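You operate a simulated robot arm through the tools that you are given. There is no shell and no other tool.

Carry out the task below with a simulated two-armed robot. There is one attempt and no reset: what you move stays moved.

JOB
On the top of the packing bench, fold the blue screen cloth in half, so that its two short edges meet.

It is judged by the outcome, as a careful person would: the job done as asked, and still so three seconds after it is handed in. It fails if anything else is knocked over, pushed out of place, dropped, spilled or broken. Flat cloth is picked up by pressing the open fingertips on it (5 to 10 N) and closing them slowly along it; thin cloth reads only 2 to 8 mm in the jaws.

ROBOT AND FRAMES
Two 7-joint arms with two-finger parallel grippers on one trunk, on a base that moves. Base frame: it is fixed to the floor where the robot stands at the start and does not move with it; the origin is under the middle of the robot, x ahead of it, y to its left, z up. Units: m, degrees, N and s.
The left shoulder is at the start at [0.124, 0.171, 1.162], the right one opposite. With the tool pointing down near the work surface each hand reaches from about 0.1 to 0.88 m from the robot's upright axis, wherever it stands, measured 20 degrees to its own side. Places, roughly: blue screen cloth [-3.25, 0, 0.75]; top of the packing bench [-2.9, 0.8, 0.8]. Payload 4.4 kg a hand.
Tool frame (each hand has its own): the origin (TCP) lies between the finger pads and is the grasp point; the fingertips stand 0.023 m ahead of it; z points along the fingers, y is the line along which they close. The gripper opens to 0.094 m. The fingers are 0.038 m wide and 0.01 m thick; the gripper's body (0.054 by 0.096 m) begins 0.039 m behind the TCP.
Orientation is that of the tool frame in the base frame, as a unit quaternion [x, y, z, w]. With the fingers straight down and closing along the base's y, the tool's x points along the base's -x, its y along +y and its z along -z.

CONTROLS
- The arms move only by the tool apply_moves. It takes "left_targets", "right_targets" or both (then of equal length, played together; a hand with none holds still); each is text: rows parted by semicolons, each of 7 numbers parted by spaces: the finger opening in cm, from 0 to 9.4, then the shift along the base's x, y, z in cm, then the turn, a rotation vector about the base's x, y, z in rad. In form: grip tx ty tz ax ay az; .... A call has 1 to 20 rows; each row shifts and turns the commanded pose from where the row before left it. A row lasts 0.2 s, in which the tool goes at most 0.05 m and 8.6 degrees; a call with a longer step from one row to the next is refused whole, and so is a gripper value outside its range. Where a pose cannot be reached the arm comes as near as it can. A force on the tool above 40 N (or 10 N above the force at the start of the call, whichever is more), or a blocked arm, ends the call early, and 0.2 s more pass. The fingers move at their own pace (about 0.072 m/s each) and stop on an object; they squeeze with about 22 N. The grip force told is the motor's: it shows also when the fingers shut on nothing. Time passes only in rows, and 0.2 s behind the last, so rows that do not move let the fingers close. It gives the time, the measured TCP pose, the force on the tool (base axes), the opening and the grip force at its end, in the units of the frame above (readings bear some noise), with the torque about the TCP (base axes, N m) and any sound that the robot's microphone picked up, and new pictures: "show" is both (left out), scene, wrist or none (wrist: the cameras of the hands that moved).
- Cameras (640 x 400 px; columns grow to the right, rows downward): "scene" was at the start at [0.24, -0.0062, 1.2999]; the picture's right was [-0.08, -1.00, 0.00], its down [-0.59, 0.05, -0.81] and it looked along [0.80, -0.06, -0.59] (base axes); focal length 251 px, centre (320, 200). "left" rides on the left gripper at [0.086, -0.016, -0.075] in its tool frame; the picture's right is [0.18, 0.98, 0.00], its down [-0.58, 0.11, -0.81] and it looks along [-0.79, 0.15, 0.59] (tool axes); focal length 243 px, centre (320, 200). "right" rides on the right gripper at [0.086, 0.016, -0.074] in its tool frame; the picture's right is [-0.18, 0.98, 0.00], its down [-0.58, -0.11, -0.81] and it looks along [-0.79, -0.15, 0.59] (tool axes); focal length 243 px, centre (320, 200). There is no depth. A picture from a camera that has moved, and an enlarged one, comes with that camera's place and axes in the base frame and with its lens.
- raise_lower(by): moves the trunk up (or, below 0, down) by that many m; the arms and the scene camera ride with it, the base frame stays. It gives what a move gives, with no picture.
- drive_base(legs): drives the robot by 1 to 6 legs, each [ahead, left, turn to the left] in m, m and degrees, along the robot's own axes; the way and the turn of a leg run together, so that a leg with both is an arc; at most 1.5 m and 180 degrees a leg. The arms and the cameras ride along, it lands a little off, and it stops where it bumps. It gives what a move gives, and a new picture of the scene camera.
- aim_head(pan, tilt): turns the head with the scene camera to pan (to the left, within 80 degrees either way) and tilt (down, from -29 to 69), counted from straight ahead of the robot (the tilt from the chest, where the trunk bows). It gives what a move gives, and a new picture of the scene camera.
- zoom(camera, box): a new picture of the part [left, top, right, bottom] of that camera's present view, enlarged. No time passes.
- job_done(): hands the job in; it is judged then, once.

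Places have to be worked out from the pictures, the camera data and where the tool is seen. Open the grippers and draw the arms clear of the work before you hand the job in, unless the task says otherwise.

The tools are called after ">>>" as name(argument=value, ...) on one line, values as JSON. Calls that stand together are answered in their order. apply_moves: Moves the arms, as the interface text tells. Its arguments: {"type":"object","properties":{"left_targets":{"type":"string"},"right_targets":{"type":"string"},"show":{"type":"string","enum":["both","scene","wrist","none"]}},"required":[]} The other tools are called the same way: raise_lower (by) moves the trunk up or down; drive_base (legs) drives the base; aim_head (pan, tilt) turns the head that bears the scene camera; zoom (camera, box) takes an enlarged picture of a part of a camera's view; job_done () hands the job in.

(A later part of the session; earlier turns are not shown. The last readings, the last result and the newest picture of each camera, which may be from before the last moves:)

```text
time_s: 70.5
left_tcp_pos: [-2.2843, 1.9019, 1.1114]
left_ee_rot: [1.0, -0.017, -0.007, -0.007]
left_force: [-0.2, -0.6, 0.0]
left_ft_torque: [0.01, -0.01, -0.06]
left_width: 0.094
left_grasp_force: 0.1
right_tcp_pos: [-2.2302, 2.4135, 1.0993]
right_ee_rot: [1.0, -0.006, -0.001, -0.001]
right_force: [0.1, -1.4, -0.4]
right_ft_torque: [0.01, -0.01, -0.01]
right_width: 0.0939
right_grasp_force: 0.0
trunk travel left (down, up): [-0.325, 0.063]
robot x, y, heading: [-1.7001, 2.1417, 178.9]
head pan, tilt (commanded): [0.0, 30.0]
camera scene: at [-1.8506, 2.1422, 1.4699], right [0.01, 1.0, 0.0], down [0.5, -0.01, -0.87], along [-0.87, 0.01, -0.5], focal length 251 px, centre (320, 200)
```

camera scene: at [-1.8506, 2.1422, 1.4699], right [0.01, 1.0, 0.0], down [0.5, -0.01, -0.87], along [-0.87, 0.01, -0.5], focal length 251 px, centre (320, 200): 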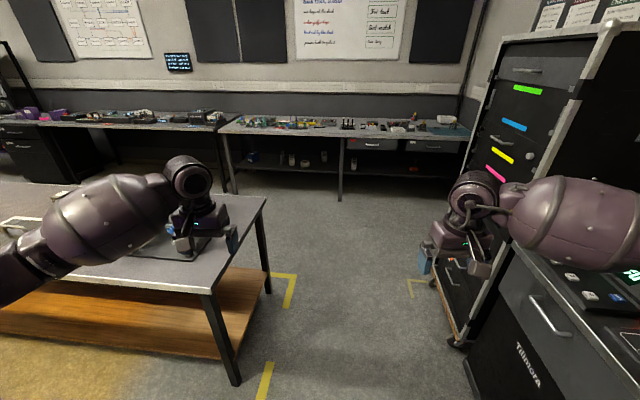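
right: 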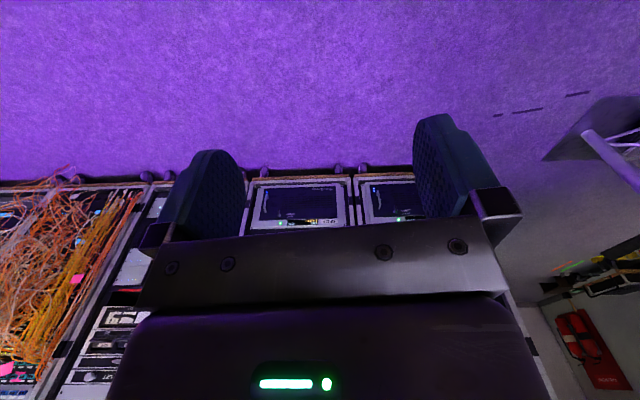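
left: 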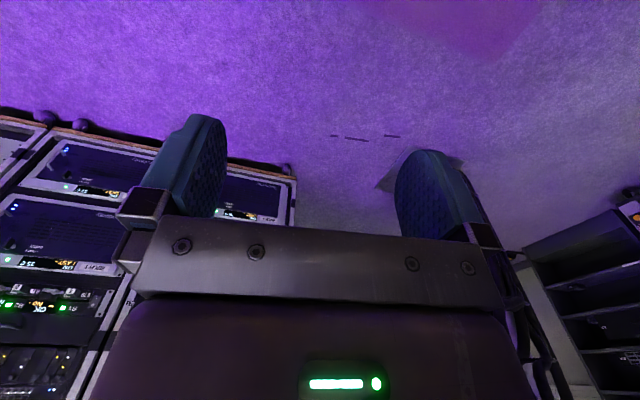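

The corridor between the bench end (y≈1.86) and the rack (y≈2.95) is about 1.1 m wide. I stretch both hands forward to draw the elbows in before passing through.

>>> apply_moves(left_targets="9.4 -4 0.5 0 0 0 0; 9.4 -4 0.5 0 0 0 0; 9.4 -4 0.5 0 0 0 0; 9.4 -4 0.5 0 0 0 0; 9.4 -4 0.5 0 0 0 0", right_targets="9.4 -4.6 -1 0 0 0 0; 9.4 -4.6 -1 0 0 0 0; 9.4 -4.6 -1 0 0 0 0; 9.4 -4.6 -1 0 0 0 0; 9.4 -4.6 -1 0 0 0 0", show="scene")

>>> aim_head(pan=-50, tilt=35)

>>> aim_head(pan=50, tilt=45)

```text
time_s: 71.7
left_tcp_pos: [-2.4854, 1.929, 1.1074]
left_ee_rot: [1.0, -0.017, -0.006, -0.007]
left_force: [0.0, 0.4, -0.7]
left_ft_torque: [0.04, 0.0, 0.02]
left_width: 0.0939
left_grasp_force: 0.1
right_tcp_pos: [-2.4596, 2.3622, 1.1]
right_ee_rot: [1.0, -0.006, 0.0, -0.001]
right_force: [-0.1, -0.2, 0.0]
right_ft_torque: [-0.05, -0.01, 0.01]
right_width: 0.0942
right_grasp_force: 0.1
trunk travel left (down, up): [-0.325, 0.063]
robot x, y, heading: [-1.7011, 2.1402, 179.1]
head pan, tilt (commanded): [0.0, 30.0]
camera scene: at [-1.8524, 2.1426, 1.4697], right [0.01, 1.0, 0.0], down [0.5, -0.01, -0.87], along [-0.87, 0.01, -0.5], focal length 251 px, centre (320, 200)
```

scene: 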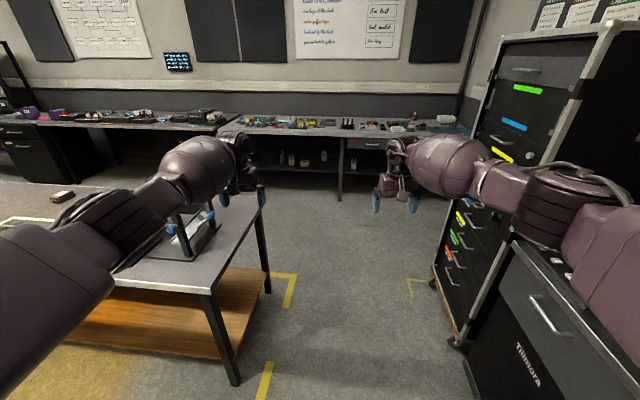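

```text
time_s: 72.8
left_tcp_pos: [-2.4843, 1.9278, 1.1094]
left_ee_rot: [1.0, -0.016, -0.007, -0.008]
left_force: [0.6, -0.6, 0.5]
left_ft_torque: [-0.02, 0.03, -0.01]
left_width: 0.0939
left_grasp_force: 0.1
right_tcp_pos: [-2.4575, 2.3611, 1.1003]
right_ee_rot: [1.0, -0.007, -0.001, 0.0]
right_force: [0.1, -0.2, 0.7]
right_ft_torque: [0.0, 0.02, 0.02]
right_width: 0.0941
right_grasp_force: 0.0
trunk travel left (down, up): [-0.325, 0.063]
robot x, y, heading: [-1.6991, 2.1387, 179.2]
head pan, tilt (commanded): [-50.0, 35.0]
camera scene: at [-1.8159, 2.2092, 1.4621], right [0.77, 0.63, 0.0], down [0.36, -0.44, -0.82], along [-0.52, 0.63, -0.57], focal length 251 px, centre (320, 200)
```

scene: 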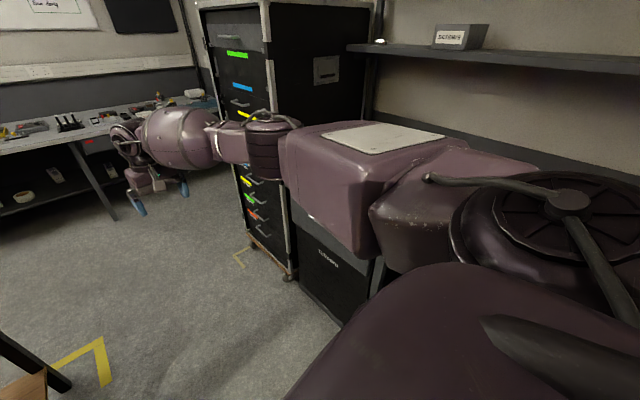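

```text
time_s: 74.6
left_tcp_pos: [-2.4851, 1.9289, 1.1089]
left_ee_rot: [1.0, -0.017, -0.007, -0.007]
left_force: [0.3, 0.1, -0.1]
left_ft_torque: [-0.01, -0.01, 0.01]
left_width: 0.0941
left_grasp_force: 0.1
right_tcp_pos: [-2.4595, 2.3613, 1.1015]
right_ee_rot: [1.0, -0.007, -0.001, -0.002]
right_force: [-0.2, -0.7, -0.1]
right_ft_torque: [0.0, 0.0, -0.03]
right_width: 0.0939
right_grasp_force: 0.1
trunk travel left (down, up): [-0.325, 0.063]
robot x, y, heading: [-1.7018, 2.138, 179.0]
head pan, tilt (commanded): [50.0, 45.0]
camera scene: at [-1.8133, 2.0795, 1.4473], right [-0.76, 0.65, 0.0], down [0.46, 0.54, -0.71], along [-0.46, -0.54, -0.71], focal length 251 px, centre (320, 200)
```

scene: 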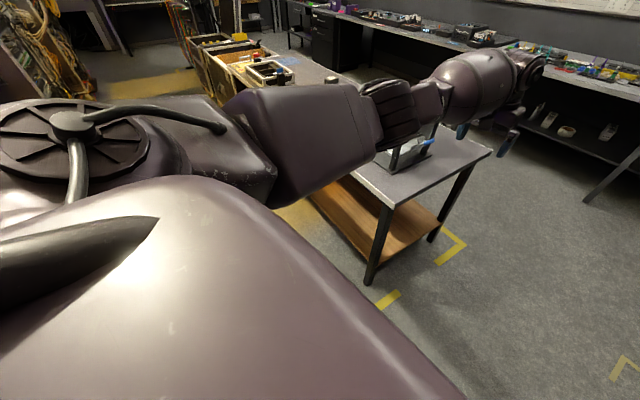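

The elbows are now narrow and high. I drive into the corridor, keeping to y ≈ 2.35, and check partway.

>>> drive_base(legs=[[0.5, -0.2, 1], [0.5, 0, 0]])

>>> aim_head(pan=0, tilt=40)

```text
time_s: 80.3
left_tcp_pos: [-3.4811, 2.1132, 1.1099]
left_ee_rot: [1.0, -0.009, -0.006, -0.008]
left_force: [-0.5, 0.1, 0.0]
left_ft_torque: [-0.01, 0.02, -0.02]
left_width: 0.094
left_grasp_force: 0.0
right_tcp_pos: [-3.4627, 2.5486, 1.0999]
right_ee_rot: [1.0, 0.001, -0.001, -0.001]
right_force: [-0.3, -0.1, 0.3]
right_ft_torque: [0.06, -0.01, -0.03]
right_width: 0.0941
right_grasp_force: 0.0
trunk travel left (down, up): [-0.325, 0.063]
robot x, y, heading: [-2.7018, 2.339, -179.4]
head pan, tilt (commanded): [50.0, 45.0]
camera scene: at [-2.8134, 2.2779, 1.4473], right [-0.77, 0.64, 0.0], down [0.45, 0.54, -0.71], along [-0.45, -0.54, -0.71], focal length 251 px, centre (320, 200)
```

scene: 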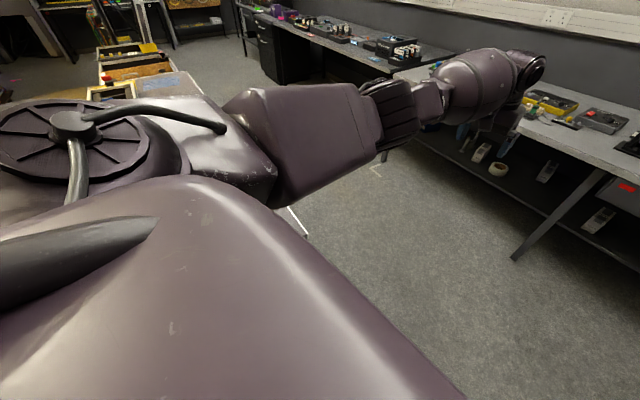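

```text
time_s: 81.4
left_tcp_pos: [-3.4805, 2.1144, 1.1096]
left_ee_rot: [1.0, -0.008, -0.007, -0.008]
left_force: [0.0, -0.4, 0.2]
left_ft_torque: [0.0, 0.03, 0.03]
left_width: 0.0943
left_grasp_force: 0.1
right_tcp_pos: [-3.4638, 2.5495, 1.1007]
right_ee_rot: [1.0, 0.001, 0.0, -0.001]
right_force: [-0.5, 0.6, -0.5]
right_ft_torque: [0.02, -0.01, -0.01]
right_width: 0.0939
right_grasp_force: 0.1
trunk travel left (down, up): [-0.325, 0.063]
robot x, y, heading: [-2.7029, 2.336, -179.6]
head pan, tilt (commanded): [0.0, 40.0]
camera scene: at [-2.8458, 2.3399, 1.4546], right [-0.01, 1.0, 0.0], down [0.64, 0.0, -0.77], along [-0.77, 0.0, -0.64], focal length 251 px, centre (320, 200)
```

scene: 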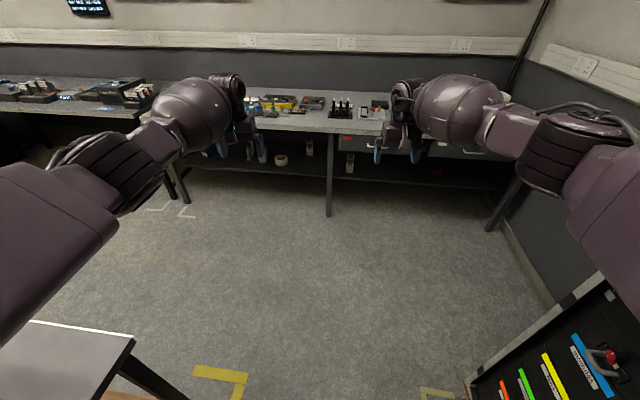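

Clear floor behind. I drive 0.85 m further, then turn left to face along the aisle behind the bench.

>>> drive_base(legs=[[0.82, 0, 0], [0, 0, 87]])

>>> aim_head(pan=0, tilt=35)

```text
time_s: 89.5
left_tcp_pos: [-3.336, 1.5461, 1.1103]
left_ee_rot: [0.73, 0.684, -0.011, -0.001]
left_force: [0.3, 0.1, -0.2]
left_ft_torque: [0.0, -0.05, -0.02]
left_width: 0.094
left_grasp_force: 0.1
right_tcp_pos: [-3.7692, 1.5848, 1.1008]
right_ee_rot: [0.724, 0.69, -0.002, -0.001]
right_force: [0.9, -0.1, -0.1]
right_ft_torque: [0.02, -0.01, 0.0]
right_width: 0.0942
right_grasp_force: 0.0
trunk travel left (down, up): [-0.325, 0.063]
robot x, y, heading: [-3.5203, 2.3364, -92.5]
head pan, tilt (commanded): [0.0, 40.0]
camera scene: at [-3.5282, 2.1916, 1.4546], right [-1.0, 0.05, 0.0], down [0.03, 0.64, -0.77], along [-0.04, -0.77, -0.64], focal length 251 px, centre (320, 200)
```

scene: 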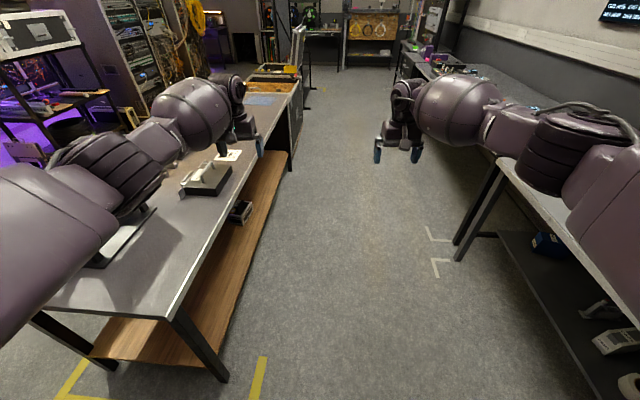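

```text
time_s: 90.2
left_tcp_pos: [-3.3354, 1.5458, 1.1103]
left_ee_rot: [0.73, 0.683, -0.01, -0.001]
left_force: [0.1, 0.2, -0.1]
left_ft_torque: [-0.01, 0.0, -0.01]
left_width: 0.0939
left_grasp_force: 0.1
right_tcp_pos: [-3.7687, 1.5853, 1.1009]
right_ee_rot: [0.723, 0.691, -0.001, 0.001]
right_force: [-0.3, -0.1, 0.4]
right_ft_torque: [-0.01, 0.05, -0.02]
right_width: 0.0938
right_grasp_force: 0.0
trunk travel left (down, up): [-0.325, 0.063]
robot x, y, heading: [-3.5241, 2.3354, -92.5]
head pan, tilt (commanded): [0.0, 35.0]
camera scene: at [-3.5286, 2.1886, 1.4621], right [-1.0, 0.05, 0.0], down [0.03, 0.57, -0.82], along [-0.04, -0.82, -0.57], focal length 251 px, centre (320, 200)
```

scene: 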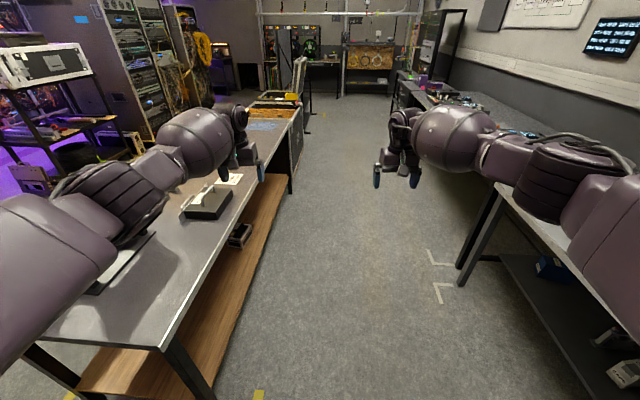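

The aisle is clear and the blue cloth is visible at the bench's far corner. I drive along the aisle in two legs.

>>> drive_base(legs=[[1.0, -0.12, 0], [0.85, -0.1, 0]])

>>> aim_head(pan=40, tilt=45)

```text
time_s: 99.6
left_tcp_pos: [-3.619, -0.2968, 1.1092]
left_ee_rot: [0.727, 0.687, -0.009, -0.002]
left_force: [0.3, -0.2, -0.1]
left_ft_torque: [0.01, 0.0, 0.0]
left_width: 0.094
left_grasp_force: 0.1
right_tcp_pos: [-4.0531, -0.2619, 1.1003]
right_ee_rot: [0.719, 0.695, -0.001, 0.0]
right_force: [0.1, -0.3, 0.8]
right_ft_torque: [0.01, 0.02, -0.02]
right_width: 0.0938
right_grasp_force: 0.1
trunk travel left (down, up): [-0.325, 0.063]
robot x, y, heading: [-3.8184, 0.4919, -92.0]
head pan, tilt (commanded): [0.0, 35.0]
camera scene: at [-3.8192, 0.3437, 1.4621], right [-1.0, 0.04, 0.0], down [0.02, 0.57, -0.82], along [-0.03, -0.82, -0.57], focal length 251 px, centre (320, 200)
```

scene: 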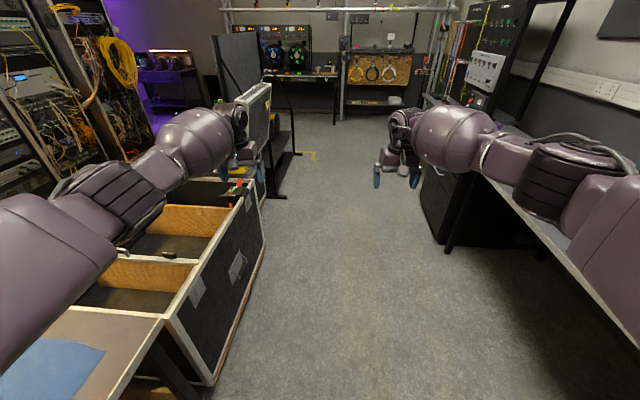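

```text
time_s: 100.6
left_tcp_pos: [-3.6184, -0.2972, 1.1092]
left_ee_rot: [0.727, 0.687, -0.01, -0.001]
left_force: [-1.1, 0.6, -0.1]
left_ft_torque: [-0.02, 0.02, 0.03]
left_width: 0.094
left_grasp_force: 0.1
right_tcp_pos: [-4.0531, -0.2625, 1.1]
right_ee_rot: [0.72, 0.694, -0.001, 0.0]
right_force: [-0.8, -0.2, 0.9]
right_ft_torque: [-0.04, -0.01, 0.01]
right_width: 0.0939
right_grasp_force: 0.0
trunk travel left (down, up): [-0.325, 0.063]
robot x, y, heading: [-3.8162, 0.4921, -92.0]
head pan, tilt (commanded): [40.0, 45.0]
camera scene: at [-3.7661, 0.3679, 1.4473], right [-0.79, -0.61, 0.0], down [-0.43, 0.56, -0.71], along [0.43, -0.56, -0.71], focal length 251 px, centre (320, 200)
```

scene: 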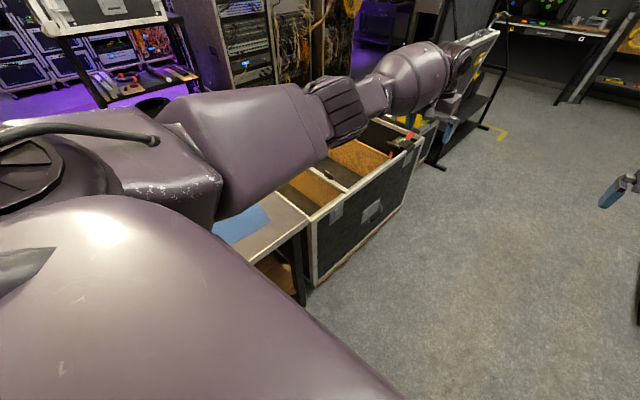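

The cloth is on the bench's far-left corner, its near edge about 0.1 m in from the back edge. I turn left to face the bench (heading 0) and shift so the cloth is centred ahead.

>>> drive_base(legs=[[0, 0, 91]])

>>> aim_head(pan=-15, tilt=50)

```text
time_s: 104.9
left_tcp_pos: [-3.0282, 0.6861, 1.1089]
left_ee_rot: [0.027, 1.0, -0.008, 0.007]
left_force: [-0.4, 0.4, -0.1]
left_ft_torque: [-0.01, 0.05, 0.0]
left_width: 0.094
left_grasp_force: 0.0
right_tcp_pos: [-3.0607, 0.2531, 1.1014]
right_ee_rot: [0.017, 1.0, 0.0, 0.002]
right_force: [0.3, 0.2, 0.5]
right_ft_torque: [-0.04, -0.02, -0.01]
right_width: 0.0939
right_grasp_force: 0.0
trunk travel left (down, up): [-0.325, 0.063]
robot x, y, heading: [-3.8137, 0.4897, -1.9]
head pan, tilt (commanded): [40.0, 45.0]
camera scene: at [-3.6909, 0.5395, 1.4473], right [0.62, -0.79, 0.0], down [-0.56, -0.44, -0.71], along [0.56, 0.44, -0.71], focal length 251 px, centre (320, 200)
```

scene: 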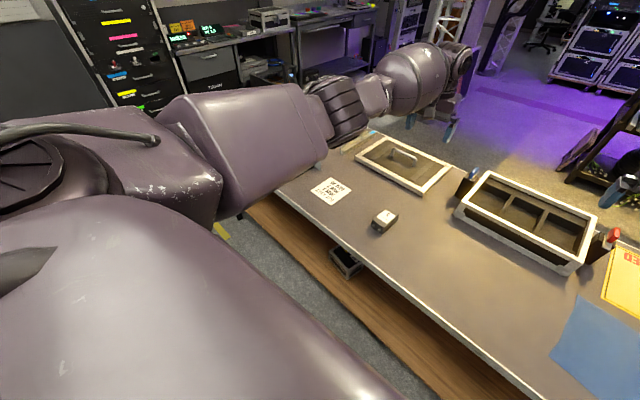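

```text
time_s: 106.1
left_tcp_pos: [-3.0275, 0.6868, 1.1095]
left_ee_rot: [0.027, 1.0, -0.008, 0.007]
left_force: [-0.2, 0.8, 0.2]
left_ft_torque: [-0.01, -0.02, -0.04]
left_width: 0.0941
left_grasp_force: 0.1
right_tcp_pos: [-3.0612, 0.2519, 1.1009]
right_ee_rot: [0.017, 1.0, 0.0, 0.001]
right_force: [0.5, 0.4, -0.9]
right_ft_torque: [0.02, -0.01, 0.01]
right_width: 0.094
right_grasp_force: 0.1
trunk travel left (down, up): [-0.325, 0.063]
robot x, y, heading: [-3.8144, 0.4913, -1.9]
head pan, tilt (commanded): [-15.0, 50.0]
camera scene: at [-3.6812, 0.4668, 1.4404], right [-0.29, -0.96, 0.0], down [-0.73, 0.22, -0.64], along [0.62, -0.19, -0.77], focal length 251 px, centre (320, 200)
```

scene: 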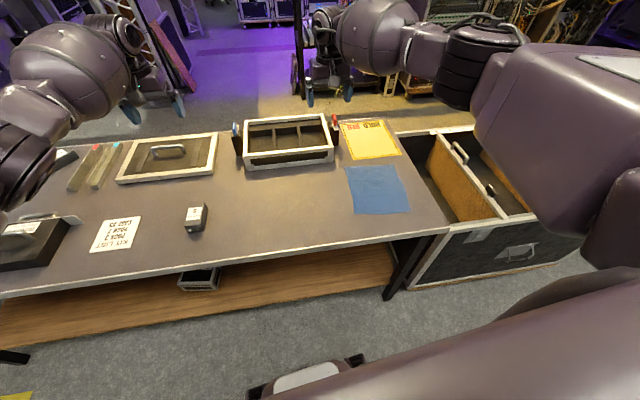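

Now I see the whole cloth: corners near [-3.02, 0.16], [-3.07, -0.02], [-3.29, 0.03], [-3.24, 0.21]; about 0.22 long (toward the bench front) by 0.19 wide, turned about -14 degrees. The short edges are the one nearest me and the one next to the yellow sheet. I line the base up with it.

>>> drive_base(legs=[[0.03, -0.24, -12]])

>>> aim_head(pan=0, tilt=55)

```text
time_s: 108.8
left_tcp_pos: [-3.0059, 0.2787, 1.1096]
left_ee_rot: [0.132, 0.991, -0.008, 0.006]
left_force: [0.0, 0.1, -0.2]
left_ft_torque: [0.02, -0.02, 0.04]
left_width: 0.0938
left_grasp_force: 0.1
right_tcp_pos: [-3.1317, -0.1386, 1.1005]
right_ee_rot: [0.122, 0.993, 0.0, 0.0]
right_force: [-0.1, -0.3, 0.1]
right_ft_torque: [0.05, -0.02, -0.04]
right_width: 0.094
right_grasp_force: 0.2
trunk travel left (down, up): [-0.325, 0.063]
robot x, y, heading: [-3.8132, 0.252, -13.9]
head pan, tilt (commanded): [-15.0, 50.0]
camera scene: at [-3.6927, 0.1991, 1.4404], right [-0.48, -0.88, 0.0], down [-0.67, 0.37, -0.64], along [0.56, -0.31, -0.77], focal length 251 px, centre (320, 200)
```

scene: 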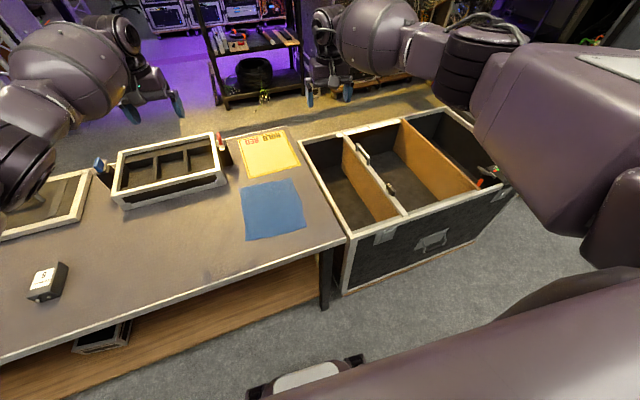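

```text
time_s: 109.6
left_tcp_pos: [-3.0068, 0.2783, 1.1107]
left_ee_rot: [0.131, 0.991, -0.009, 0.006]
left_force: [0.2, -0.3, -0.7]
left_ft_torque: [0.02, 0.0, 0.0]
left_width: 0.0941
left_grasp_force: 0.0
right_tcp_pos: [-3.131, -0.1373, 1.1016]
right_ee_rot: [0.122, 0.993, -0.002, 0.001]
right_force: [0.5, 0.3, 0.9]
right_ft_torque: [0.01, 0.04, -0.02]
right_width: 0.0942
right_grasp_force: 0.1
trunk travel left (down, up): [-0.325, 0.063]
robot x, y, heading: [-3.8205, 0.2516, -13.9]
head pan, tilt (commanded): [0.0, 55.0]
camera scene: at [-3.69, 0.2194, 1.4339], right [-0.24, -0.97, 0.0], down [-0.79, 0.2, -0.57], along [0.56, -0.14, -0.82], focal length 251 px, centre (320, 200)
```

scene: 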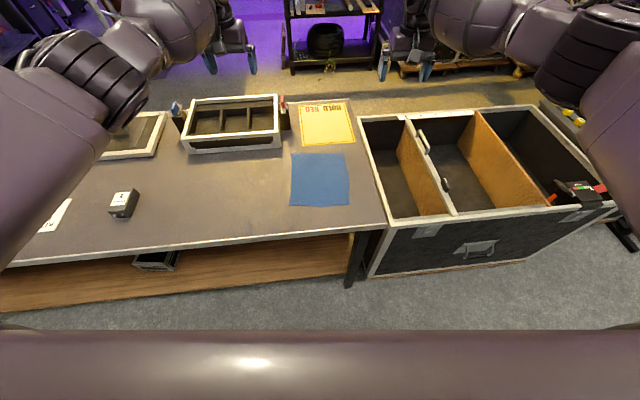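

Good overhead view. I zoom on the cloth to measure its corners precisely.

>>> zoom(camera="scene", box=[260, 130, 380, 205])

>>> zoom(camera="scene", box=[160, 80, 400, 230])

```text
5.33 times, centred on (320, 168) of scene
camera zoom: at [-3.69, 0.2194, 1.4339], right [-0.24, -0.97, 0.0], down [-0.79, 0.2, -0.57], along [0.56, -0.14, -0.82], focal length 1337 px, centre (320, 373)
```

zoom: 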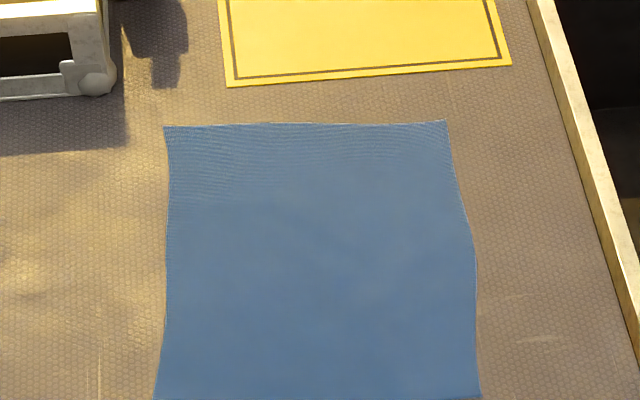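

```text
2.67 times, centred on (280, 155) of scene
camera zoom: at [-3.69, 0.2194, 1.4339], right [-0.24, -0.97, 0.0], down [-0.79, 0.2, -0.57], along [0.56, -0.14, -0.82], focal length 668 px, centre (427, 320)
```

zoom: 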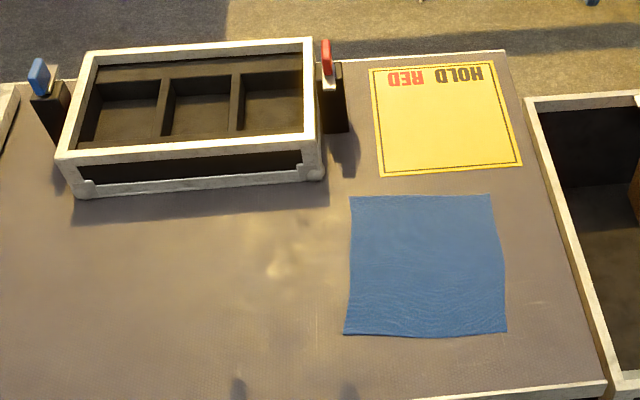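

The cloth measures about 0.23 x 0.19 and is nearly square to my heading. I creep 5 cm closer, then draw the hands back over it while turning them 90 degrees (cameras outward) so the fingers close along the cloth's length.

>>> drive_base(legs=[[0.05, 0, 0]])

>>> apply_moves(left_targets="9.4 -1.63 0.22 0 0 0 -0.1382; 9.4 -1.63 0.22 0 0 0 -0.1382; 9.4 -1.63 0.22 0 0 0 -0.1382; 9.4 -1.63 0.22 0 0 0 -0.1382; 9.4 -1.63 0.22 0 0 0 -0.1382; 9.4 -1.63 0.22 0 0 0 -0.1382; 9.4 -1.63 0.22 0 0 0 -0.1382; 9.4 -1.63 0.22 0 0 0 -0.1382; 9.4 -1.63 0.22 0 0 0 -0.1382; 9.4 -1.63 0.22 0 0 0 -0.1382; 9.4 -1.63 0.22 0 0 0 -0.1382", right_targets="9.4 -1.38 0.47 0 0 0 0.1457; 9.4 -1.38 0.47 0 0 0 0.1457; 9.4 -1.38 0.47 0 0 0 0.1457; 9.4 -1.38 0.47 0 0 0 0.1457; 9.4 -1.38 0.47 0 0 0 0.1457; 9.4 -1.38 0.47 0 0 0 0.1457; 9.4 -1.38 0.47 0 0 0 0.1457; 9.4 -1.38 0.47 0 0 0 0.1457; 9.4 -1.38 0.47 0 0 0 0.1457; 9.4 -1.38 0.47 0 0 0 0.1457; 9.4 -1.38 0.47 0 0 0 0.1457", show="both")

```text
time_s: 110.5
left_tcp_pos: [-2.9568, 0.2653, 1.1079]
left_ee_rot: [0.131, 0.991, -0.009, 0.006]
left_force: [0.6, 0.6, -0.8]
left_ft_torque: [0.01, 0.03, -0.05]
left_width: 0.0941
left_grasp_force: 0.2
right_tcp_pos: [-3.0801, -0.1523, 1.1001]
right_ee_rot: [0.122, 0.993, 0.0, -0.001]
right_force: [0.0, -0.3, 0.2]
right_ft_torque: [0.0, 0.03, -0.01]
right_width: 0.0941
right_grasp_force: 0.1
trunk travel left (down, up): [-0.325, 0.063]
robot x, y, heading: [-3.7695, 0.2359, -14.1]
head pan, tilt (commanded): [0.0, 55.0]
camera scene: at [-3.6397, 0.2069, 1.4336], right [-0.24, -0.97, 0.0], down [-0.8, 0.2, -0.57], along [0.56, -0.14, -0.82], focal length 251 px, centre (320, 200)
```

scene: 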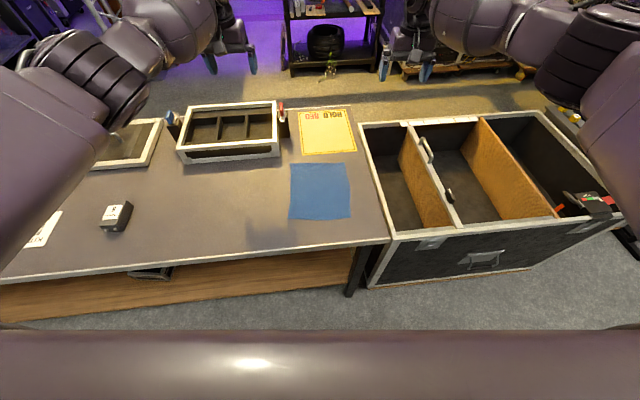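

```text
time_s: 112.9
left_tcp_pos: [-3.1384, 0.2883, 1.1098]
left_ee_rot: [0.779, 0.627, -0.009, -0.001]
left_force: [-0.4, -0.7, -0.1]
left_ft_torque: [-0.03, -0.03, 0.04]
left_width: 0.0938
left_grasp_force: 0.0
right_tcp_pos: [-3.1827, -0.1586, 1.0895]
right_ee_rot: [-0.169, 0.986, -0.002, 0.004]
right_force: [0.3, -1.2, 0.6]
right_ft_torque: [-0.01, -0.05, 0.01]
right_width: 0.0941
right_grasp_force: 0.0
right hand out of reach, approached as far as the arm can: row 4, 5, 6, 7, 8, 9, 10, 11
trunk travel left (down, up): [-0.325, 0.063]
robot x, y, heading: [-3.7673, 0.2418, -13.7]
head pan, tilt (commanded): [0.0, 55.0]
camera scene: at [-3.6434, 0.2065, 1.434], right [-0.24, -0.97, 0.0], down [-0.79, 0.2, -0.57], along [0.56, -0.14, -0.82], focal length 251 px, centre (320, 200)
camera right: at [-3.2721, -0.1698, 1.163], right [-0.15, 0.99, 0.0], down [0.58, 0.09, 0.81], along [0.8, 0.12, -0.59], focal length 243 px, centre (320, 200)
camera left: at [-3.1352, 0.3774, 1.1834], right [1.0, -0.03, -0.02], down [0.0, -0.58, 0.81], along [-0.03, -0.81, -0.58], focal length 243 px, centre (320, 200)
```

scene: 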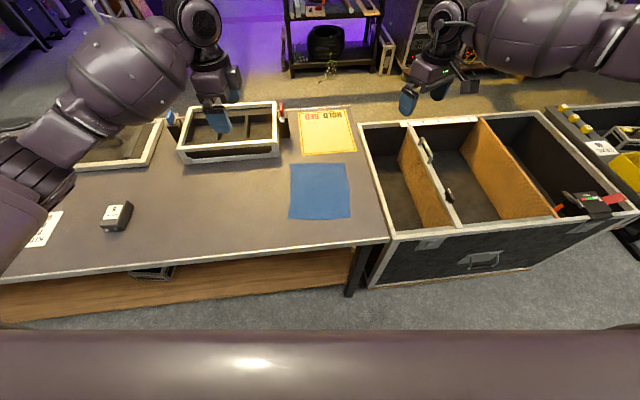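
right: 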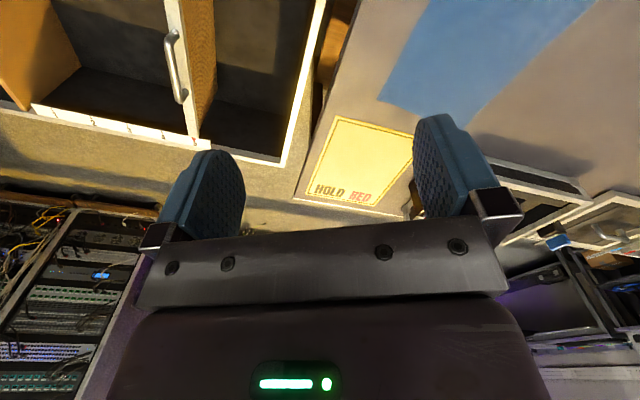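
left: 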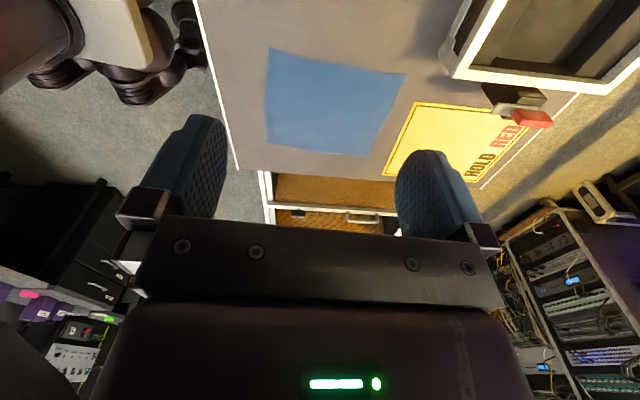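

The left hand turned fully, but the right one stopped at about +34 degrees of yaw: its wrist limit. I turn the right hand back the other way and see how far it goes toward -90 degrees.

>>> apply_moves(right_targets="9.4 0 -0.5 0 0 0 -0.1457; 9.4 0 -0.5 0 0 0 -0.1457; 9.4 0 -0.5 0 0 0 -0.1457; 9.4 0 -0.5 0 0 0 -0.1457; 9.4 0 -0.5 0 0 0 -0.1457; 9.4 0 -0.5 0 0 0 -0.1457; 9.4 0 -0.5 0 0 0 -0.1457; 9.4 0 -0.5 0 0 0 -0.1457; 9.4 0 -0.5 0 0 0 -0.1457; 9.4 0 -0.5 0 0 0 -0.1457; 9.4 0 0 0 0 0 -0.1457; 9.4 0 0 0 0 0 -0.14; 9.4 0 0 0 0 0 -0.14; 9.4 0 0 0 0 0 -0.14; 9.4 0 0 0 0 0 -0.14; 9.4 0 0 0 0 0 -0.14; 9.4 0 0 0 0 0 -0.14; 9.4 0 0 0 0 0 -0.14; 9.4 0 0 0 0 0 -0.14; 9.4 0 0 0 0 0 -0.14", show="both")

```text
time_s: 117.1
left_tcp_pos: [-3.1381, 0.2905, 1.1095]
left_ee_rot: [0.778, 0.628, -0.01, -0.002]
left_force: [-0.4, 0.4, 0.0]
left_ft_torque: [-0.01, -0.02, 0.01]
left_width: 0.0942
left_grasp_force: 0.3
right_tcp_pos: [-3.1807, -0.2079, 1.0882]
right_ee_rot: [0.953, 0.303, -0.004, -0.002]
right_force: [-0.2, -0.1, 0.1]
right_ft_torque: [0.0, -0.01, 0.01]
right_width: 0.0942
right_grasp_force: 0.1
trunk travel left (down, up): [-0.325, 0.063]
robot x, y, heading: [-3.7692, 0.2402, -13.9]
head pan, tilt (commanded): [0.0, 55.0]
camera scene: at [-3.6419, 0.2074, 1.4339], right [-0.24, -0.97, 0.0], down [-0.79, 0.2, -0.57], along [0.56, -0.14, -0.82], focal length 251 px, centre (320, 200)
camera right: at [-3.1029, -0.1692, 1.162], right [0.42, -0.91, 0.0], down [-0.53, -0.25, 0.81], along [-0.74, -0.34, -0.59], focal length 243 px, centre (320, 200)
```

scene: 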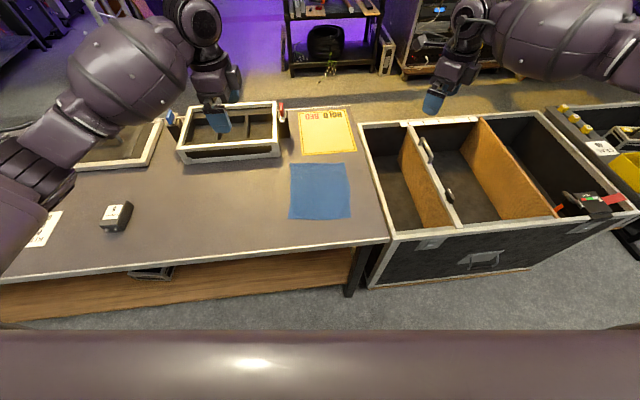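
right: 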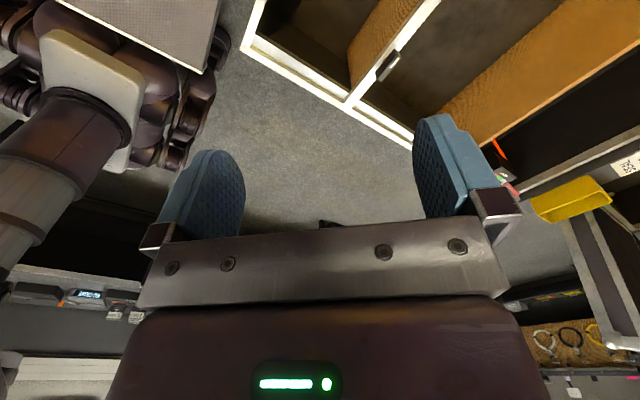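

The right wrist can go to about -130 degrees, so I set it at -90 (same as the left), with its fingers also closing along the cloth's length, then zoom on the cloth again.

>>> apply_moves(right_targets="3 0 0 0 0 0 0.1484; 3 0 0 0 0 0 0.1484; 3 0 0 0 0 0 0.1484; 3 0 0 0 0 0 0.1484; 3 0 0 0 0 0 0.1484", left_targets="3 0 0 0 0 0 0; 3 0 0 0 0 0 0; 3 0 0 0 0 0 0; 3 0 0 0 0 0 0; 3 0 0 0 0 0 0", show="wrist")

>>> zoom(camera="scene", box=[240, 140, 400, 240])

```text
time_s: 118.3
left_tcp_pos: [-3.1385, 0.2895, 1.1092]
left_ee_rot: [0.778, 0.628, -0.01, -0.002]
left_force: [1.0, 0.1, 0.6]
left_ft_torque: [0.01, 0.02, -0.02]
left_width: 0.03
left_grasp_force: 0.1
right_tcp_pos: [-3.1817, -0.2083, 1.088]
right_ee_rot: [0.777, 0.63, -0.004, -0.001]
right_force: [0.3, -0.5, -0.7]
right_ft_torque: [-0.01, -0.01, -0.01]
right_width: 0.0298
right_grasp_force: 0.0
trunk travel left (down, up): [-0.325, 0.063]
robot x, y, heading: [-3.7709, 0.2351, -14.0]
head pan, tilt (commanded): [0.0, 55.0]
camera right: at [-3.1492, -0.1241, 1.1618], right [0.92, -0.38, 0.0], down [-0.22, -0.54, 0.81], along [-0.31, -0.75, -0.59], focal length 243 px, centre (320, 200)
camera left: at [-3.134, 0.3779, 1.1825], right [1.0, -0.03, -0.02], down [0.0, -0.58, 0.81], along [-0.03, -0.81, -0.58], focal length 243 px, centre (320, 200)
```

right: 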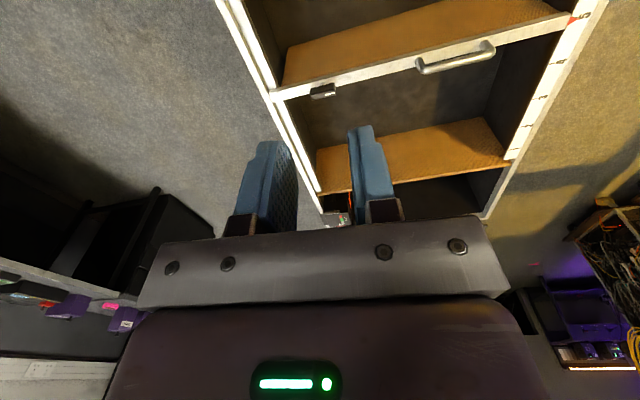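
left: 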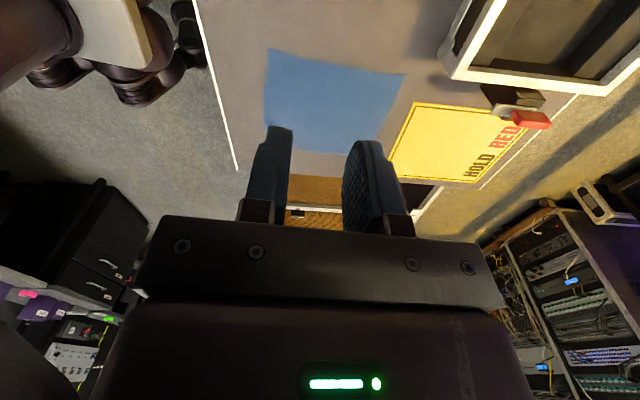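

```text
4.00 times, centred on (320, 190) of scene
camera zoom: at [-3.6419, 0.2074, 1.4339], right [-0.24, -0.97, 0.0], down [-0.79, 0.2, -0.57], along [0.56, -0.14, -0.82], focal length 1003 px, centre (320, 240)
```

zoom: 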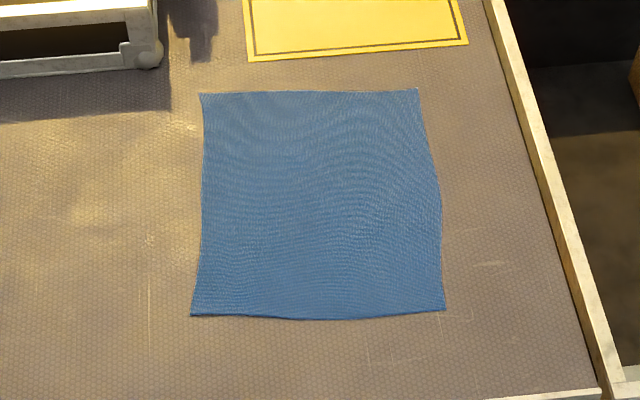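

Triangulating with the wrist camera puts the bench top at z ≈ 0.762, and the cloth at about 0.236 x 0.20 with its near short edge from [-3.230, 0.209] to [-3.273, 0.015]. I bring both hands above the near-edge corners at z 0.88, fingers 3 cm open.

>>> apply_moves(left_targets="3 -0.77 -1.09 -2.29 0 0 0; 3 -0.77 -1.09 -2.29 0 0 0; 3 -0.77 -1.09 -2.29 0 0 0; 3 -0.77 -1.09 -2.29 0 0 0; 3 -0.77 -1.09 -2.29 0 0 0; 3 -0.77 -1.09 -2.29 0 0 0; 3 -0.77 -1.09 -2.29 0 0 0; 3 -0.77 -1.09 -2.29 0 0 0; 3 -0.77 -1.09 -2.29 0 0 0; 3 -0.77 -1.09 -2.29 0 0 0", right_targets="3 -0.65 2.0 -2.08 0 0 0; 3 -0.65 2.0 -2.08 0 0 0; 3 -0.65 2.0 -2.08 0 0 0; 3 -0.65 2.0 -2.08 0 0 0; 3 -0.65 2.0 -2.08 0 0 0; 3 -0.65 2.0 -2.08 0 0 0; 3 -0.65 2.0 -2.08 0 0 0; 3 -0.65 2.0 -2.08 0 0 0; 3 -0.65 2.0 -2.08 0 0 0; 3 -0.65 2.0 -2.08 0 0 0", show="both")

```text
time_s: 120.5
left_tcp_pos: [-3.2145, 0.1814, 0.8795]
left_ee_rot: [0.778, 0.628, -0.01, -0.002]
left_force: [-1.1, -0.2, 0.6]
left_ft_torque: [0.01, 0.01, 0.02]
left_width: 0.0299
left_grasp_force: 0.0
right_tcp_pos: [-3.2474, -0.0079, 0.8809]
right_ee_rot: [0.778, 0.629, -0.003, -0.001]
right_force: [0.2, 0.7, -0.3]
right_ft_torque: [0.01, -0.02, 0.0]
right_width: 0.03
right_grasp_force: 0.0
trunk travel left (down, up): [-0.325, 0.063]
robot x, y, heading: [-3.7672, 0.2382, -13.9]
head pan, tilt (commanded): [0.0, 55.0]
camera scene: at [-3.6417, 0.2074, 1.4339], right [-0.24, -0.97, 0.0], down [-0.8, 0.2, -0.57], along [0.56, -0.14, -0.82], focal length 251 px, centre (320, 200)
camera right: at [-3.2148, 0.0753, 0.9535], right [0.92, -0.38, 0.0], down [-0.22, -0.54, 0.81], along [-0.31, -0.75, -0.59], focal length 243 px, centre (320, 200)
camera left: at [-3.2111, 0.2691, 0.9534], right [1.0, -0.03, -0.02], down [0.0, -0.58, 0.81], along [-0.03, -0.81, -0.58], focal length 243 px, centre (320, 200)
```

scene: 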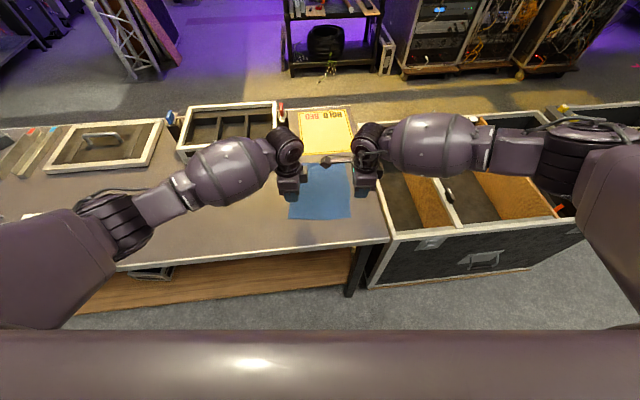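
right: 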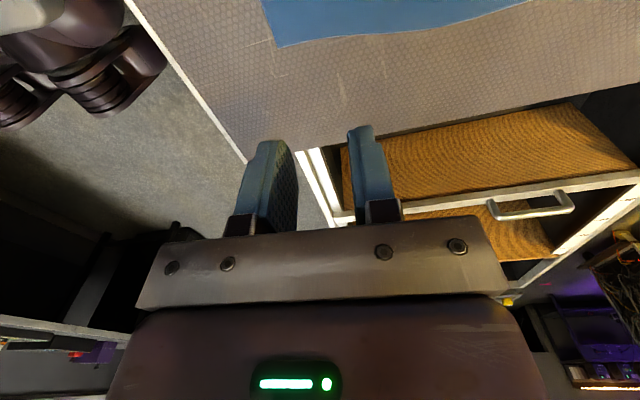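
left: 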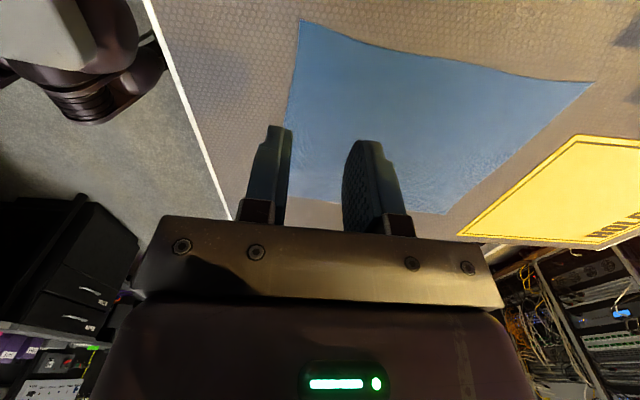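

Both wrist views agree with the corner estimates. I close the right hand in to its corner spot and lower both hands to just above the cloth (TCP z 0.795).

>>> apply_moves(left_targets="3 0 0 0 0 0 0; 3 0 0 0 0 0 0; 3 0 0 0 0 0 0; 3 -0.03 0 -2 0 0 0; 3 -0.03 0 -2 0 0 0; 3 -0.02 0 -2 0 0 0; 3 0 0 -2 0 0 0; 3 0 0 -0.4 0 0 0", right_targets="3 0.03 1.4 0 0 0 0; 3 0.03 1.4 0 0 0 0; 3 0.03 1.4 0 0 0 0; 3 0 0 -2 0 0 0; 3 0 0 -2 0 0 0; 3 0 0 -2 0 0 0; 3 0 0 -2 0 0 0; 3 0 0 -0.5 0 0 0", show="both")

```text
time_s: 121.5
left_tcp_pos: [-3.2118, 0.1872, 0.866]
left_ee_rot: [0.775, 0.632, -0.006, -0.006]
left_force: [0.5, 1.1, -0.4]
left_ft_torque: [-0.13, 0.08, 0.07]
left_width: 0.0297
left_grasp_force: 0.1
right_tcp_pos: [-3.2457, 0.0263, 0.8668]
right_ee_rot: [0.781, 0.624, -0.007, 0.004]
right_force: [-1.3, -1.5, -0.2]
right_ft_torque: [0.19, -0.08, 0.05]
right_width: 0.0299
right_grasp_force: 0.0
trunk travel left (down, up): [-0.325, 0.063]
robot x, y, heading: [-3.7696, 0.2415, -13.9]
head pan, tilt (commanded): [0.0, 55.0]
stopped in row 4 (right hand): the force on the tool passed its limit at 42 N (the readings are from after the stop); the commanded pose is now the measured one
camera scene: at [-3.6418, 0.2071, 1.4339], right [-0.24, -0.97, 0.0], down [-0.79, 0.2, -0.57], along [0.56, -0.14, -0.82], focal length 251 px, centre (320, 200)
camera right: at [-3.2114, 0.1092, 0.9399], right [0.92, -0.4, 0.0], down [-0.23, -0.53, 0.82], along [-0.32, -0.75, -0.58], focal length 243 px, centre (320, 200)
camera left: at [-3.2096, 0.2745, 0.9405], right [1.0, -0.02, -0.02], down [0.0, -0.59, 0.81], along [-0.03, -0.81, -0.59], focal length 243 px, centre (320, 200)
```

scene: 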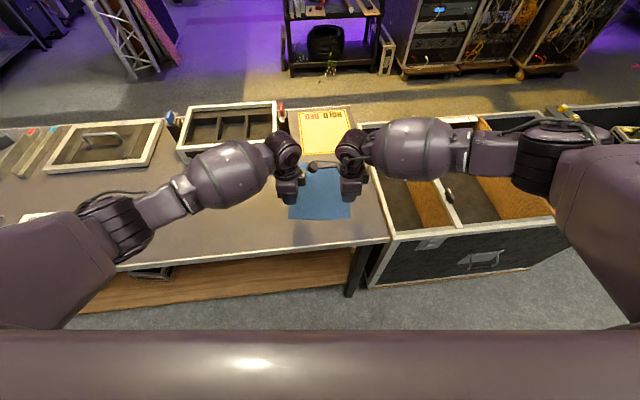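
right: 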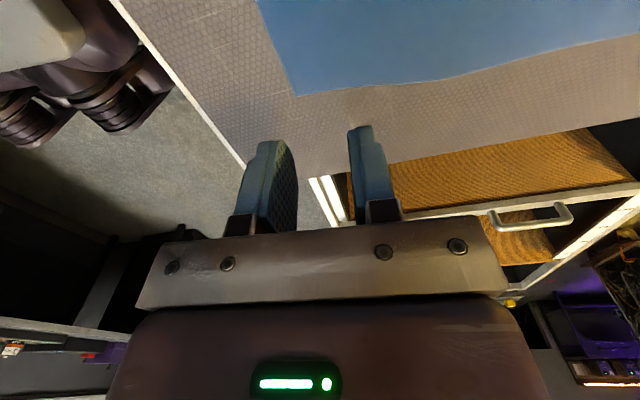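
left: 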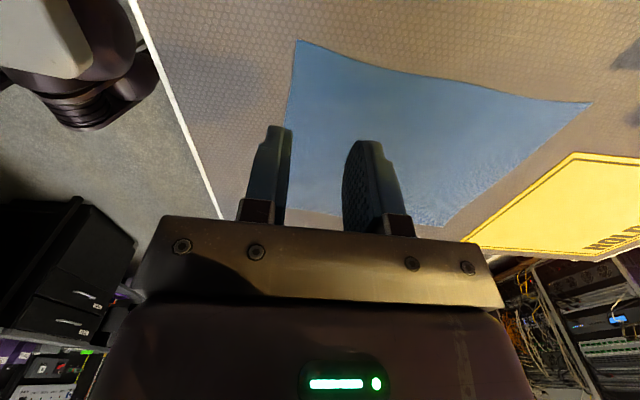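

The right hand's inward camera bracket met the left hand, so they cannot come closer than about 0.165 m. I spread them to 0.176 m apart (still on the cloth's corners), level both tools and lower to just above the cloth.

>>> apply_moves(left_targets="3 -0.05 0.32 0 -0.001 -0.008 -0.002; 3 -0.05 0.32 0 -0.001 -0.009 -0.003; 3 0 0 -1.5 0 0 0; 3 0 0 -1.5 0 0 0; 3 0 0 -1.5 0 0 0; 3 0 0 -1.5 0 0 0; 3 0 0 -1 0 0 0", right_targets="3 -0.17 -0.25 0 0.008 -0.003 0.007; 3 -0.17 -0.24 0 0.007 -0.003 0.007; 3 0 0 -1.5 0 0 0; 3 0 0 -1.5 0 0 0; 3 0 0 -1.5 0 0 0; 3 0 0 -1.5 0 0 0; 3 0 0 -1 0 0 0", show="both")

```text
time_s: 123.1
left_tcp_pos: [-3.2121, 0.1944, 0.7959]
left_ee_rot: [0.777, 0.63, -0.001, 0.001]
left_force: [-0.2, 0.0, 0.7]
left_ft_torque: [0.02, 0.03, 0.02]
left_width: 0.03
left_grasp_force: 0.1
right_tcp_pos: [-3.2475, 0.0224, 0.7968]
right_ee_rot: [0.776, 0.63, 0.0, -0.001]
right_force: [0.1, -0.6, -0.1]
right_ft_torque: [0.01, -0.01, -0.02]
right_width: 0.03
right_grasp_force: 0.0
trunk travel left (down, up): [-0.325, 0.063]
robot x, y, heading: [-3.7735, 0.2393, -14.0]
head pan, tilt (commanded): [0.0, 55.0]
camera scene: at [-3.6418, 0.2075, 1.4339], right [-0.24, -0.97, 0.0], down [-0.8, 0.2, -0.57], along [0.56, -0.14, -0.82], focal length 251 px, centre (320, 200)
camera right: at [-3.2168, 0.1044, 0.8705], right [0.92, -0.38, 0.0], down [-0.23, -0.55, 0.81], along [-0.31, -0.74, -0.59], focal length 243 px, centre (320, 200)
camera left: at [-3.2112, 0.2808, 0.87], right [1.0, -0.02, 0.0], down [-0.01, -0.59, 0.81], along [-0.02, -0.81, -0.59], focal length 243 px, centre (320, 200)
```

scene: 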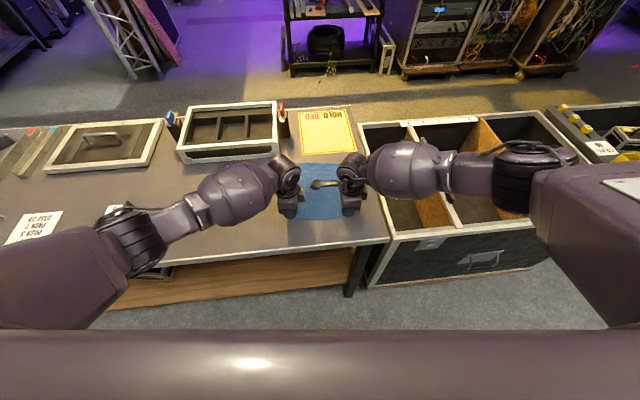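
right: 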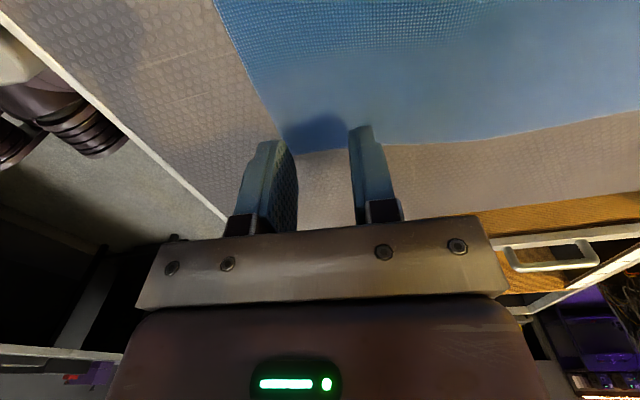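
left: 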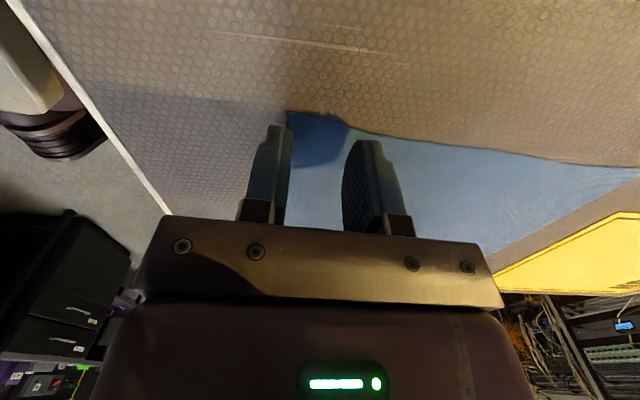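

Tips are about 1 cm above the cloth, outer fingers right over the near edge. I lower both hands slowly to touch and read the force.

>>> apply_moves(left_targets="3 0 0 -0.4 0 0 0; 3 0 0 -0.3 0 0 0; 3 0 0 -0.15 0 0 0; 3 0 0 -0.15 0 0 0; 3 0 0 -0.1 0 0 0; 3 0 0 0 0 0 0", right_targets="3 0 0 -0.4 0 0 0; 3 0 0 -0.3 0 0 0; 3 0 0 -0.15 0 0 0; 3 0 0 -0.15 0 0 0; 3 0 0 -0.15 0 0 0; 3 0 0 0 0 0 0", show="none")

```text
time_s: 124.5
left_tcp_pos: [-3.2135, 0.1923, 0.7856]
left_ee_rot: [0.777, 0.63, -0.001, 0.0]
left_force: [-0.7, 0.3, 0.1]
left_ft_torque: [-0.02, -0.05, 0.0]
left_width: 0.0298
left_grasp_force: 0.0
right_tcp_pos: [-3.2489, 0.0215, 0.7871]
right_ee_rot: [0.777, 0.63, 0.0, 0.0]
right_force: [-0.2, -0.1, -1.0]
right_ft_torque: [-0.02, 0.01, 0.04]
right_width: 0.0299
right_grasp_force: 0.0
trunk travel left (down, up): [-0.325, 0.063]
robot x, y, heading: [-3.7669, 0.2381, -14.1]
head pan, tilt (commanded): [0.0, 55.0]
```

No contact yet. I go on down in 1 mm steps.

>>> apply_moves(left_targets="3 0 0 -0.1 0 0 0; 3 0 0 -0.1 0 0 0; 3 0 0 -0.1 0 0 0; 3 0 0 0 0 0 0", right_targets="3 0 0 -0.15 0 0 0; 3 0 0 -0.1 0 0 0; 3 0 0 -0.1 0 0 0; 3 0 0 0 0 0 0", show="none")

```text
time_s: 125.5
left_tcp_pos: [-3.2135, 0.1932, 0.7847]
left_ee_rot: [0.777, 0.629, -0.001, 0.002]
left_force: [1.9, -0.4, 11.6]
left_ft_torque: [0.02, 0.03, -0.01]
left_width: 0.0302
left_grasp_force: 0.0
right_tcp_pos: [-3.2489, 0.0206, 0.7836]
right_ee_rot: [0.777, 0.63, 0.0, 0.001]
right_force: [0.5, -1.3, 14.1]
right_ft_torque: [0.02, 0.1, 0.02]
right_width: 0.0299
right_grasp_force: 0.1
trunk travel left (down, up): [-0.325, 0.063]
robot x, y, heading: [-3.7696, 0.2368, -14.1]
head pan, tilt (commanded): [0.0, 55.0]
```

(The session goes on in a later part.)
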